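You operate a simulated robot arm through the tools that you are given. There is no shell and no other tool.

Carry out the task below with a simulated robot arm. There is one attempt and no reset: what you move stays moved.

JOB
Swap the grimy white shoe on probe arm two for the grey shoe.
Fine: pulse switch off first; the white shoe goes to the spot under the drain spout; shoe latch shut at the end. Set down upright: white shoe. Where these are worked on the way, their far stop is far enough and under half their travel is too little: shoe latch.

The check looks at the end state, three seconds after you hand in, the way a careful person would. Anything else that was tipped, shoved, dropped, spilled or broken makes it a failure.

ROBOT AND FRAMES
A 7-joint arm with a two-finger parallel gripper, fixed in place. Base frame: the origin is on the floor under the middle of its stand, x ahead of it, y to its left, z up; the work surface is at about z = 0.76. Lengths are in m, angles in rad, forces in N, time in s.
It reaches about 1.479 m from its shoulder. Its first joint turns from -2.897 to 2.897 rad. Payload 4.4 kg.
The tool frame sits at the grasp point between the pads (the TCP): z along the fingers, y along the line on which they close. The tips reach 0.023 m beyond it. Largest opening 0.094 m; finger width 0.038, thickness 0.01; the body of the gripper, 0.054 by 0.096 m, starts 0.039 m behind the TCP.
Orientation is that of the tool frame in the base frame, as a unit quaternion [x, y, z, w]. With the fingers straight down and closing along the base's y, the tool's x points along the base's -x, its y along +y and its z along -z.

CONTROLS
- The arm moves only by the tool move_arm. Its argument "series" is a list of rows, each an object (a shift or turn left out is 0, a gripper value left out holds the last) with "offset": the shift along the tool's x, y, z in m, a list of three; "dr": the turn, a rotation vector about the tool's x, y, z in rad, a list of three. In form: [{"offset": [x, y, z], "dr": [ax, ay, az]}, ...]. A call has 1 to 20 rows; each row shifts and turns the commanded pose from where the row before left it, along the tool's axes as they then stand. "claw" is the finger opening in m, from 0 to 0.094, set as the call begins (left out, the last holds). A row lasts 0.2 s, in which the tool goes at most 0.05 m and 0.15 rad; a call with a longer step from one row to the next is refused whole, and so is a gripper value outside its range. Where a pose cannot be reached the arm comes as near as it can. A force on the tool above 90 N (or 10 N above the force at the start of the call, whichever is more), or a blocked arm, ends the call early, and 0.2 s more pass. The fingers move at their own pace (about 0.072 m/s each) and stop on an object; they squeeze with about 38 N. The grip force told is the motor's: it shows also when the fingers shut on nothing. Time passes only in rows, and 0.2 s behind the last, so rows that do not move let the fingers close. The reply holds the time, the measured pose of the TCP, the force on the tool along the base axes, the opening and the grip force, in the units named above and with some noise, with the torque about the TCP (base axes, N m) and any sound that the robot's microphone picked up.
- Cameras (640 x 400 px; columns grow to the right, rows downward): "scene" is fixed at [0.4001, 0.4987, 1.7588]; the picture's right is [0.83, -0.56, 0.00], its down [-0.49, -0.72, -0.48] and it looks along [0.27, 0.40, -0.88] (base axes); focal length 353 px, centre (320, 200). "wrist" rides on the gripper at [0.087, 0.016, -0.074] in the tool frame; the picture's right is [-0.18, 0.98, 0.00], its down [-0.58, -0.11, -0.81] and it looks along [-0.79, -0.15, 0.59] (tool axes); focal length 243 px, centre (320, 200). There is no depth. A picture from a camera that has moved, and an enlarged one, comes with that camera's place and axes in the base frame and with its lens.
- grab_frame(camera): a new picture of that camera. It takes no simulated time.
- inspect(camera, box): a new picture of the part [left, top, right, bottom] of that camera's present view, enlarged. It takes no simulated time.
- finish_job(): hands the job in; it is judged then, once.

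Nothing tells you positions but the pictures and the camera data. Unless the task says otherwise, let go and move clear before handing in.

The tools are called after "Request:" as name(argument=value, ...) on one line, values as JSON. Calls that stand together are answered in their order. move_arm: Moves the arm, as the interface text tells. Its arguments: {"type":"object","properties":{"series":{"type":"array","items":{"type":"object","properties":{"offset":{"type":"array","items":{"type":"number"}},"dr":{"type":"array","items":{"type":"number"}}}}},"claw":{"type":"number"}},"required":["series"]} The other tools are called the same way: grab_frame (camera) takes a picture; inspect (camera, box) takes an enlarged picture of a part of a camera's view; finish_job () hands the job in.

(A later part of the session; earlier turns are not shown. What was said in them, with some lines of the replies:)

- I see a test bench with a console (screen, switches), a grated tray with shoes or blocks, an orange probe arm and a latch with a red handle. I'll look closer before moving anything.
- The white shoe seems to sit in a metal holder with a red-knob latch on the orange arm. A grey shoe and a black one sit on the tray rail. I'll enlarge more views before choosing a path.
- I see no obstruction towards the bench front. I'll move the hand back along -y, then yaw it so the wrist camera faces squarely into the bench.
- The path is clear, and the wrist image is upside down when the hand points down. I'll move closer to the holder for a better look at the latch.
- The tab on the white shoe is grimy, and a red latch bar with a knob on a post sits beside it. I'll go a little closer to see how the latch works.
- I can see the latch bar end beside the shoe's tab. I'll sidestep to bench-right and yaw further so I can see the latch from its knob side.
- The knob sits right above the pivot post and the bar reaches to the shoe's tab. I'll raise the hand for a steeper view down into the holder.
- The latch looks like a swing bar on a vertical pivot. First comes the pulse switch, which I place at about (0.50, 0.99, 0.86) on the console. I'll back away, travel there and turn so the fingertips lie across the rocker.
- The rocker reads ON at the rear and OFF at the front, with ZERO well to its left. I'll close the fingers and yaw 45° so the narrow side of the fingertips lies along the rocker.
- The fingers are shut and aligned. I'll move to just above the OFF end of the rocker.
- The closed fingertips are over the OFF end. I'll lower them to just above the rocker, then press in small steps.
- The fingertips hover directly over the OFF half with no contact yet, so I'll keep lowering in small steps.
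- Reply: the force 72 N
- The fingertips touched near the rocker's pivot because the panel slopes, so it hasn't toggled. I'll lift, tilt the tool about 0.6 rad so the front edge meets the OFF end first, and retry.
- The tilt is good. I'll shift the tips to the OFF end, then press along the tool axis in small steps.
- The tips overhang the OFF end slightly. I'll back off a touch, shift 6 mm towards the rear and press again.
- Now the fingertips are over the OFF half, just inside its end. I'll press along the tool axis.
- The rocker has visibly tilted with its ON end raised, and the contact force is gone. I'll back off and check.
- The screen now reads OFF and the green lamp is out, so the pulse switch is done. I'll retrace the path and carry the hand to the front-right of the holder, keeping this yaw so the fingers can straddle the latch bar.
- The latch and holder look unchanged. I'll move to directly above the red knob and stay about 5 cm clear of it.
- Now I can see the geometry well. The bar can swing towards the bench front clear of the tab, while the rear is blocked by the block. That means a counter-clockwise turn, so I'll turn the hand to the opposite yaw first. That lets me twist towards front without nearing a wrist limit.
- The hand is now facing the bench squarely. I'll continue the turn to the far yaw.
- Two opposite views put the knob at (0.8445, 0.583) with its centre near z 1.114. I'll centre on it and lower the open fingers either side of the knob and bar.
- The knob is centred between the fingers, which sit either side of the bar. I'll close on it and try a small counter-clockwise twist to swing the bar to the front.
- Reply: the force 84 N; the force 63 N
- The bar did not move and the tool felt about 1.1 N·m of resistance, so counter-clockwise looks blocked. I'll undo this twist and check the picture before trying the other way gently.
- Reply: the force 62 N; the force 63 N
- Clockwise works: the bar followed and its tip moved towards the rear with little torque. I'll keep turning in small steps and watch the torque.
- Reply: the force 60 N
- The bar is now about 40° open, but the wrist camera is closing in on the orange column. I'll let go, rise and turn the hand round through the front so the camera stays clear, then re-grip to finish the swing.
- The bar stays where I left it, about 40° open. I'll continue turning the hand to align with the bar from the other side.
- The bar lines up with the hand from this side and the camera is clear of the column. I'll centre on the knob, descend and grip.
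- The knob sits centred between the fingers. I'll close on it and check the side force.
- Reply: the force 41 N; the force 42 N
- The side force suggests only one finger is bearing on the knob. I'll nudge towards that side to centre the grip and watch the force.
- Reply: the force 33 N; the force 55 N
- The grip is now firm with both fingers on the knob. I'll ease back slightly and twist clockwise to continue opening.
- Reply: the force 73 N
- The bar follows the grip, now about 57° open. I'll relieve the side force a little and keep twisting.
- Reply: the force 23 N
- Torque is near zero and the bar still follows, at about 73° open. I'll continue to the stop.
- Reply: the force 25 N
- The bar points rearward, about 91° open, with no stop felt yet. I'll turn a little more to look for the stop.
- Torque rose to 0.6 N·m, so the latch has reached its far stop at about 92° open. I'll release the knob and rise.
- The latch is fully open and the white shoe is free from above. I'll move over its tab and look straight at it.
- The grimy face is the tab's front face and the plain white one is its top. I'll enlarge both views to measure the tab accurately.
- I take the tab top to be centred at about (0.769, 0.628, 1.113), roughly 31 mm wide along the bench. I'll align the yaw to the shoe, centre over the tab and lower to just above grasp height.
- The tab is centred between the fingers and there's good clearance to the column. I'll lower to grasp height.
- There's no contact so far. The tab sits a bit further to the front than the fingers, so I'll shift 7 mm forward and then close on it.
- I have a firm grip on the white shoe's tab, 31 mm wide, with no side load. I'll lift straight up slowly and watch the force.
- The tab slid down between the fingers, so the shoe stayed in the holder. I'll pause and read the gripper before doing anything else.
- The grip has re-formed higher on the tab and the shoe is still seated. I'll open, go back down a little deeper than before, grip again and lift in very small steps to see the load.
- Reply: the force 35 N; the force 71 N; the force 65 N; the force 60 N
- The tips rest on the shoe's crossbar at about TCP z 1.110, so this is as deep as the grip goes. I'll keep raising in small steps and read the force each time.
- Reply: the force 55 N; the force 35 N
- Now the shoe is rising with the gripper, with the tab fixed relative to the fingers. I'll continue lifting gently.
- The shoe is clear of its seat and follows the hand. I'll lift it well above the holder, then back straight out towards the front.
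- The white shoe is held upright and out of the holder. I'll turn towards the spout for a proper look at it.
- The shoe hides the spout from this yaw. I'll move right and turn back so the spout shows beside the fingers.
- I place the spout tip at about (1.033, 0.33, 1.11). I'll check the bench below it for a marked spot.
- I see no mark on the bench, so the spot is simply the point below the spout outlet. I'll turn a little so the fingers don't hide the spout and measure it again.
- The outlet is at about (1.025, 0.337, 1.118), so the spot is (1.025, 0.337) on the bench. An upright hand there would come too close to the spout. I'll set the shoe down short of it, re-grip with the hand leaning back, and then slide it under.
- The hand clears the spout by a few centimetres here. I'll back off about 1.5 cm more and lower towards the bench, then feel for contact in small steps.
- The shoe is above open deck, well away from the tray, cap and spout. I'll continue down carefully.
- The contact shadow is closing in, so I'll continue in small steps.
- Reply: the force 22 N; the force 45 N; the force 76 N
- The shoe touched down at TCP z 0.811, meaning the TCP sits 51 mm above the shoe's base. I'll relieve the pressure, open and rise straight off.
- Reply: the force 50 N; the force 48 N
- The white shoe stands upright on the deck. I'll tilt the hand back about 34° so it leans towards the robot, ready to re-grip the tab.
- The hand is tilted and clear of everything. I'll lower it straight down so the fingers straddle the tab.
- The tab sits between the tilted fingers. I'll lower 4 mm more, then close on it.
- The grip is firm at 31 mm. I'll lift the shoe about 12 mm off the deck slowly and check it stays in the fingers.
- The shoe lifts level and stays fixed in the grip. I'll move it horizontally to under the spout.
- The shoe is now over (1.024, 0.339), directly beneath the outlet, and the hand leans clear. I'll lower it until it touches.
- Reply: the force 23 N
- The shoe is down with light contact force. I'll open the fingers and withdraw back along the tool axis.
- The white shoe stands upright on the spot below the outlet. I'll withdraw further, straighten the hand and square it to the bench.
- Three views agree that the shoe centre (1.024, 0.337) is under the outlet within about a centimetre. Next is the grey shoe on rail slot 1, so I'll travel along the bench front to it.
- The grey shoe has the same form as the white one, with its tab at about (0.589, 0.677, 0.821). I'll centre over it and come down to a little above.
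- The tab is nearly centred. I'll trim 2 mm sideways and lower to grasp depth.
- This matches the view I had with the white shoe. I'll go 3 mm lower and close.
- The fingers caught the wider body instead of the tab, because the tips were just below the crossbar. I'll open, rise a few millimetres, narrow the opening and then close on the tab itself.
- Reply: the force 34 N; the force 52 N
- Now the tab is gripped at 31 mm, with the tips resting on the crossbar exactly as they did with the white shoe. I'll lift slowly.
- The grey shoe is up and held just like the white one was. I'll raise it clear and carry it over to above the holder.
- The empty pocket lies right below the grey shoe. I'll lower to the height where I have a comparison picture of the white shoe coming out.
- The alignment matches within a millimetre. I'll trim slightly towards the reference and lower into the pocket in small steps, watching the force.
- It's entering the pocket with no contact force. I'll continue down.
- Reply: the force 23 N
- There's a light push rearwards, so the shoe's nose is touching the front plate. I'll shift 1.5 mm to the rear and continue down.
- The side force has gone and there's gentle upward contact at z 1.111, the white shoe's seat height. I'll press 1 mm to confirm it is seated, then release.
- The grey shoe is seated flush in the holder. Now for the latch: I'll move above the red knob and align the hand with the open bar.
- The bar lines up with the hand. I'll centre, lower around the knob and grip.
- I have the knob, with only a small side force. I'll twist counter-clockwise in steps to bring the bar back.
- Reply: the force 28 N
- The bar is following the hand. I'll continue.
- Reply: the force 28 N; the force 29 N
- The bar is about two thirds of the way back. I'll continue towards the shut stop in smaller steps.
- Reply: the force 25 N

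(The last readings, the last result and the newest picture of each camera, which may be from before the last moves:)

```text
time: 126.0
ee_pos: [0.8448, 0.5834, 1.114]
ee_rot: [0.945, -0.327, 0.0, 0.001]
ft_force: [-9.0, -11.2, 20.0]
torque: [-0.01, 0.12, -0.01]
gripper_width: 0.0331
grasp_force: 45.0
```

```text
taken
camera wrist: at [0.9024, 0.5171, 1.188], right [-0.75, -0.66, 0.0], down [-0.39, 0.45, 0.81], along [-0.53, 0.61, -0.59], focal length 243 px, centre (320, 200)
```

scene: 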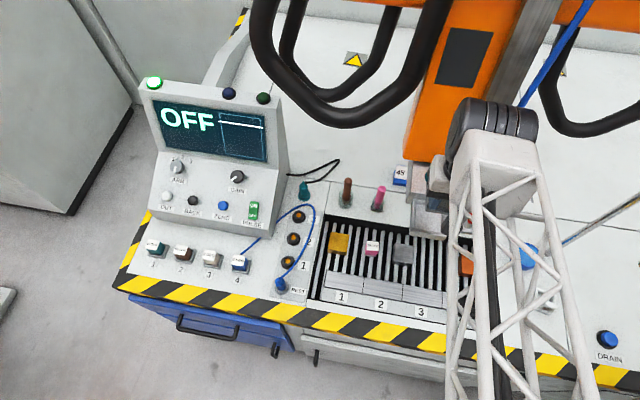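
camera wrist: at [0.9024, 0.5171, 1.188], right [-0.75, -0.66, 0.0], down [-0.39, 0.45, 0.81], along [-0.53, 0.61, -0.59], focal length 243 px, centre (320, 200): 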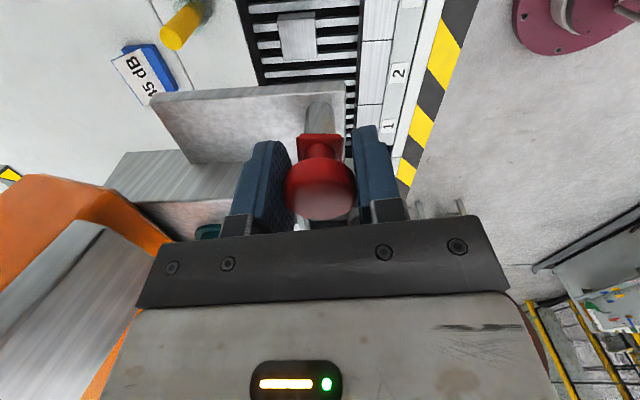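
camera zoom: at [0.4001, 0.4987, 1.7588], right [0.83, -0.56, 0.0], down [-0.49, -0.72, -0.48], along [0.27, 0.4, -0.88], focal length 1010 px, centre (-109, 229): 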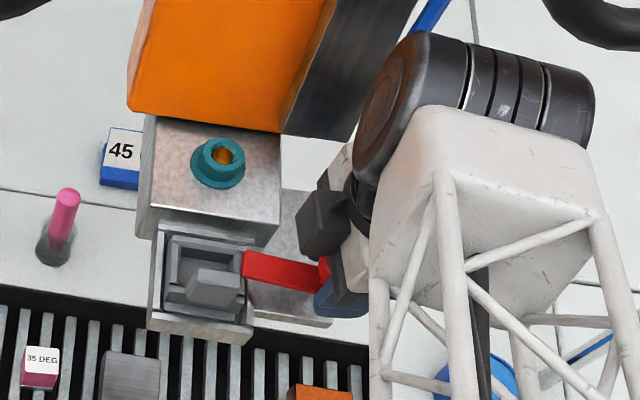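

Nearly shut. I'll turn the last few degrees until the stop is felt.

Request:
move_arm(series=[{"dr": [0, 0, -0.06]}, {"dr": [0, 0, -0.06]}])

Request:
move_arm(series=[{"dr": [0, 0, -0.06]}])

Request:
inspect(camera="scene", box=[390, 120, 550, 260])

```text
time: 126.6
ee_pos: [0.8443, 0.5844, 1.1134]
ee_rot: [0.963, -0.271, 0.0, 0.001]
ft_force: [-8.9, -6.2, 18.3]
torque: [0.4, -0.05, -0.7]
gripper_width: 0.033
grasp_force: 44.9
```

```text
time: 127.0
ee_pos: [0.8447, 0.583, 1.1128]
ee_rot: [0.97, -0.241, 0.001, 0.0]
ft_force: [18.0, 7.7, 14.7]
torque: [1.32, -0.64, -1.7]
gripper_width: 0.0342
grasp_force: 45.3
```

```text
2.86 times, centred on (470, 190) of scene
camera zoom: at [0.4001, 0.4987, 1.7588], right [0.83, -0.56, 0.0], down [-0.49, -0.72, -0.48], along [0.27, 0.4, -0.88], focal length 1010 px, centre (-109, 229)
```

zoom: 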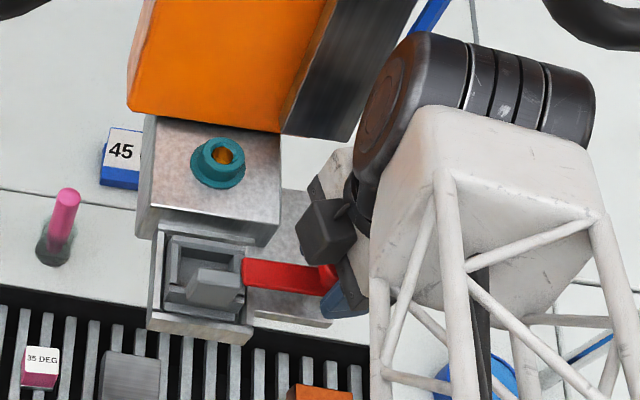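

Torque jumped to 1.7 N·m, so the latch is against its shut stop and the bar sits where it did at the start. I'll release and rise straight up.

Request:
move_arm(series=[{}, {}, {}], claw=0.07)

Request:
move_arm(series=[{"offset": [0, 0, -0.02]}, {"offset": [0, 0, -0.03]}, {"offset": [0, 0, -0.04]}, {"offset": [0, 0, -0.03]}])

Request:
grab_frame(camera="wrist")

Request:
inspect(camera="wrist", box=[220, 40, 420, 220])

Request:
inspect(camera="scene", box=[390, 120, 550, 260])

```text
time: 127.8
ee_pos: [0.8446, 0.583, 1.1121]
ee_rot: [0.97, -0.241, -0.001, 0.0]
ft_force: [0.3, -0.5, -0.6]
torque: [-0.01, -0.02, -0.01]
gripper_width: 0.0701
grasp_force: 0.0
```

```text
time: 128.8
ee_pos: [0.8448, 0.5846, 1.232]
ee_rot: [0.97, -0.241, -0.001, 0.002]
ft_force: [-0.2, 0.4, -0.9]
torque: [-0.05, 0.01, -0.01]
gripper_width: 0.07
grasp_force: 0.1
```

```text
taken
camera wrist: at [0.9129, 0.5301, 1.3065], right [-0.62, -0.78, 0.0], down [-0.46, 0.37, 0.81], along [-0.63, 0.5, -0.59], focal length 243 px, centre (320, 200)
```

wrist: 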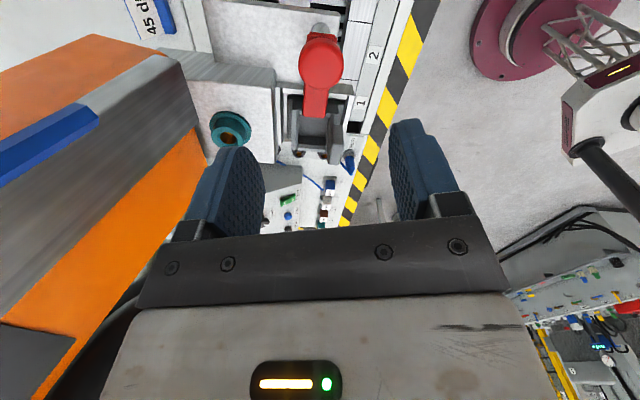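

```text
2.22 times, centred on (320, 130) of wrist
camera zoom: at [0.9129, 0.5301, 1.3065], right [-0.62, -0.78, 0.0], down [-0.46, 0.37, 0.81], along [-0.63, 0.5, -0.59], focal length 539 px, centre (320, 356)
```

zoom: 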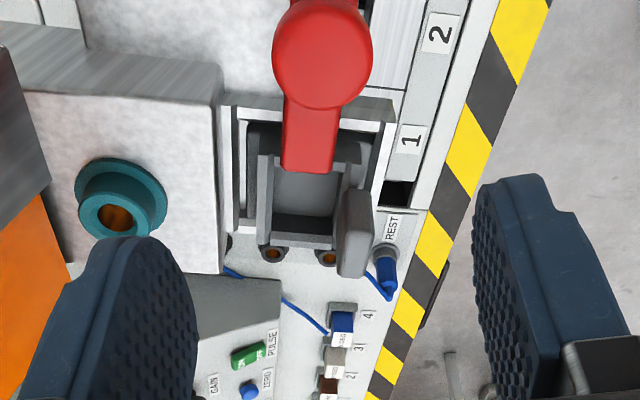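

```text
2.86 times, centred on (470, 190) of scene
camera zoom: at [0.4001, 0.4987, 1.7588], right [0.83, -0.56, 0.0], down [-0.49, -0.72, -0.48], along [0.27, 0.4, -0.88], focal length 1010 px, centre (-109, 229)
```

zoom: 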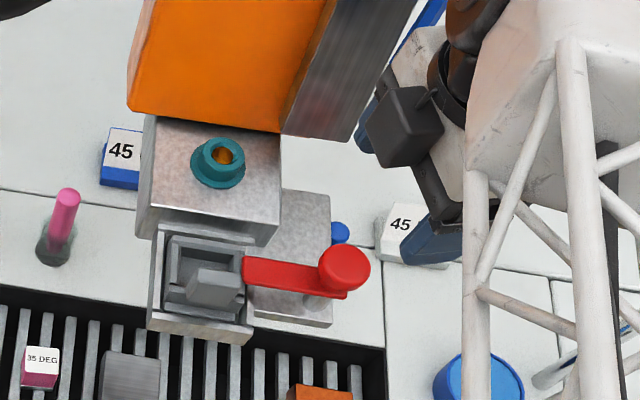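

The latch bar is back at exactly its starting place, now over the grey shoe. I'll back the arm away from the bench and check the whole scene.

Request:
move_arm(series=[{"offset": [-0.0116, 0.0378, -0.012]}, {"offset": [-0.0116, 0.0378, -0.012]}, {"offset": [-0.0116, 0.0378, -0.012]}, {"offset": [-0.0116, 0.0378, -0.012]}, {"offset": [-0.0116, 0.0378, -0.012]}, {"dr": [0, 0, 0.15]}, {"dr": [0, 0, 0.15]}, {"dr": [0, 0, 0.15]}, {"dr": [0, 0, 0.15]}, {"dr": [0, 0, 0.15]}, {"dr": [0, 0, 0.15]}, {"dr": [0, 0, 0.15]}, {"dr": [0, 0, 0.15]}, {"dr": [0, 0, 0.15]}, {"dr": [0, 0, 0.15]}, {"dr": [0, 0, 0.15]}, {"dr": [0, 0, 0.15]}])

Request:
grab_frame(camera="scene")

Request:
grab_frame(camera="wrist")

```text
time: 132.4
ee_pos: [0.7044, 0.4442, 1.2942]
ee_rot: [-0.414, 0.91, 0.0, 0.0]
ft_force: [-0.1, -0.5, 0.1]
torque: [-0.02, -0.03, 0.03]
gripper_width: 0.0702
grasp_force: 0.0
```

```text
taken
```

scene: 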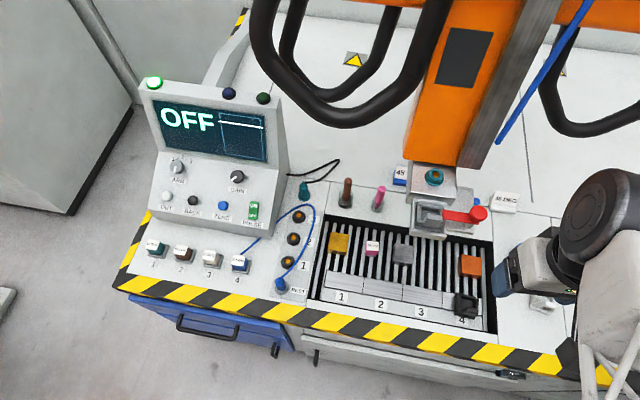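

```text
taken
camera wrist: at [0.6353, 0.39, 1.3683], right [-0.62, 0.79, 0.0], down [0.47, 0.37, 0.81], along [0.63, 0.5, -0.59], focal length 243 px, centre (320, 200)
```

wrist: 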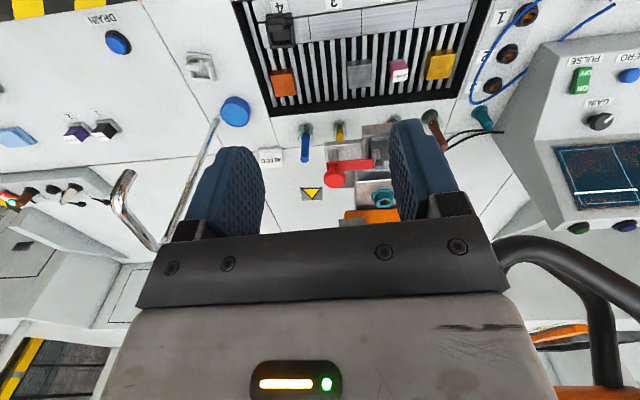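

The screen reads OFF, the grey shoe is latched in the holder and the white shoe is at its spot. I'll take close-ups of each before handing in.

Request:
inspect(camera="wrist", box=[90, 20, 250, 250])

Request:
inspect(camera="scene", box=[290, 170, 520, 340])

Request:
inspect(camera="scene", box=[120, 80, 330, 310])

Request:
inspect(camera="wrist", box=[290, 110, 410, 230])

```text
1.74 times, centred on (170, 135) of wrist
camera zoom: at [0.6353, 0.39, 1.3683], right [-0.62, 0.79, 0.0], down [0.47, 0.37, 0.81], along [0.63, 0.5, -0.59], focal length 422 px, centre (581, 313)
```

zoom: 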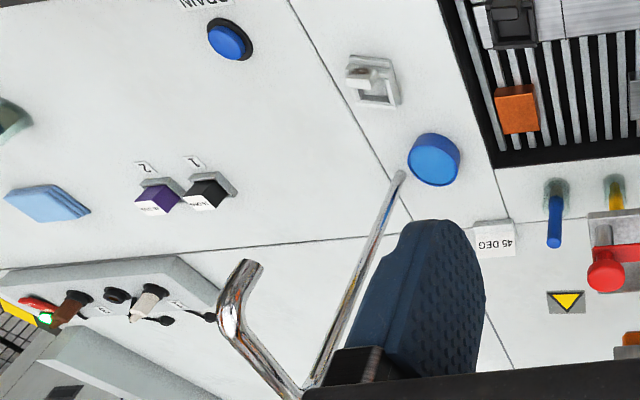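

```text
2.35 times, centred on (405, 255) of scene
camera zoom: at [0.4001, 0.4987, 1.7588], right [0.83, -0.56, 0.0], down [-0.49, -0.72, -0.48], along [0.27, 0.4, -0.88], focal length 831 px, centre (120, 71)
```

zoom: 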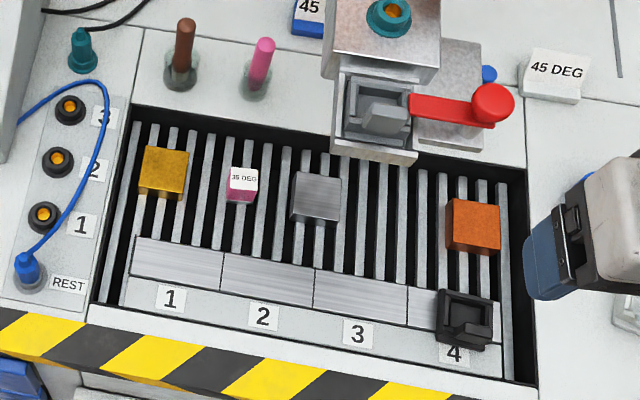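

```text
1.74 times, centred on (225, 195) of scene
camera zoom: at [0.4001, 0.4987, 1.7588], right [0.83, -0.56, 0.0], down [-0.49, -0.72, -0.48], along [0.27, 0.4, -0.88], focal length 614 px, centre (485, 209)
```

zoom: 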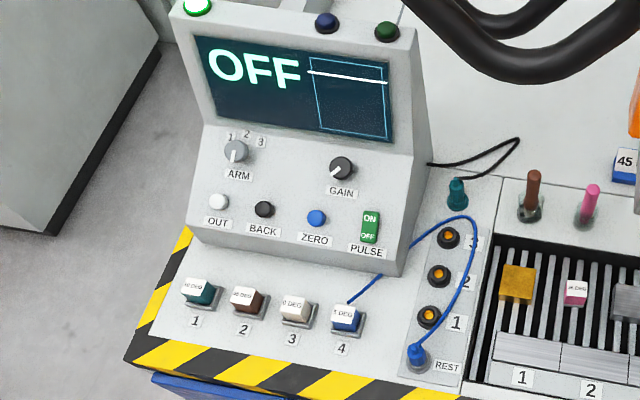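

```text
3.33 times, centred on (350, 170) of wrist
camera zoom: at [0.6353, 0.39, 1.3683], right [-0.62, 0.79, 0.0], down [0.47, 0.37, 0.81], along [0.63, 0.5, -0.59], focal length 809 px, centre (220, 300)
```

zoom: 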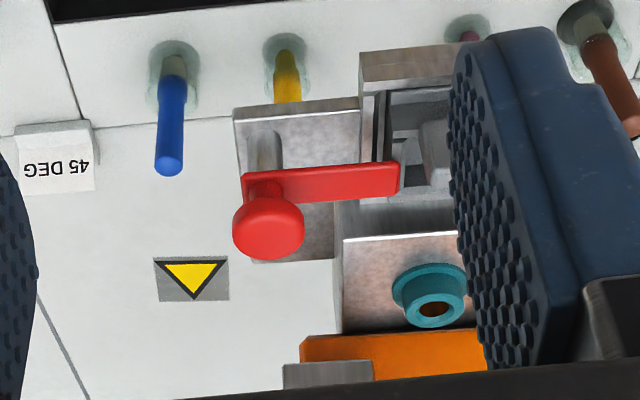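

The close-ups confirm everything is in place:
- **Pulse switch:** off, with the screen reading OFF.
- **Grey shoe:** seated in the holder with the latch shut.
- **White shoe:** upright on the plumb line below the spout.
- **Everything else:** where it was, with the gripper empty and clear.

I'm handing the job in.

Request:
finish_job()

```text
The job is handed in.
```

The swap is done and handed in; I don't have the check's result yet. At hand-in:

- **Pulse switch:** I turned it off before touching anything else, and the screen reads OFF.
- **White shoe:** it stands upright on the bench under the drain spout. I measured its centre to be within about 1 cm of directly below the outlet.
- **Grey shoe:** it is seated in the holder on the orange arm. I took that as probe arm two because it held the only grimy white shoe; I saw no arm number on it.
- **Shoe latch:** I opened it to its far stop for the swap, then turned it back to its shut stop over the grey shoe. The bar is where it was at the start.

My first lift of the white shoe slipped on its tab, and the first grip on the grey shoe caught its body instead of the tab. I re-gripped both times and neither shoe was dropped. In the final pictures nothing else has moved. The gripper is open, empty and clear of the bench.
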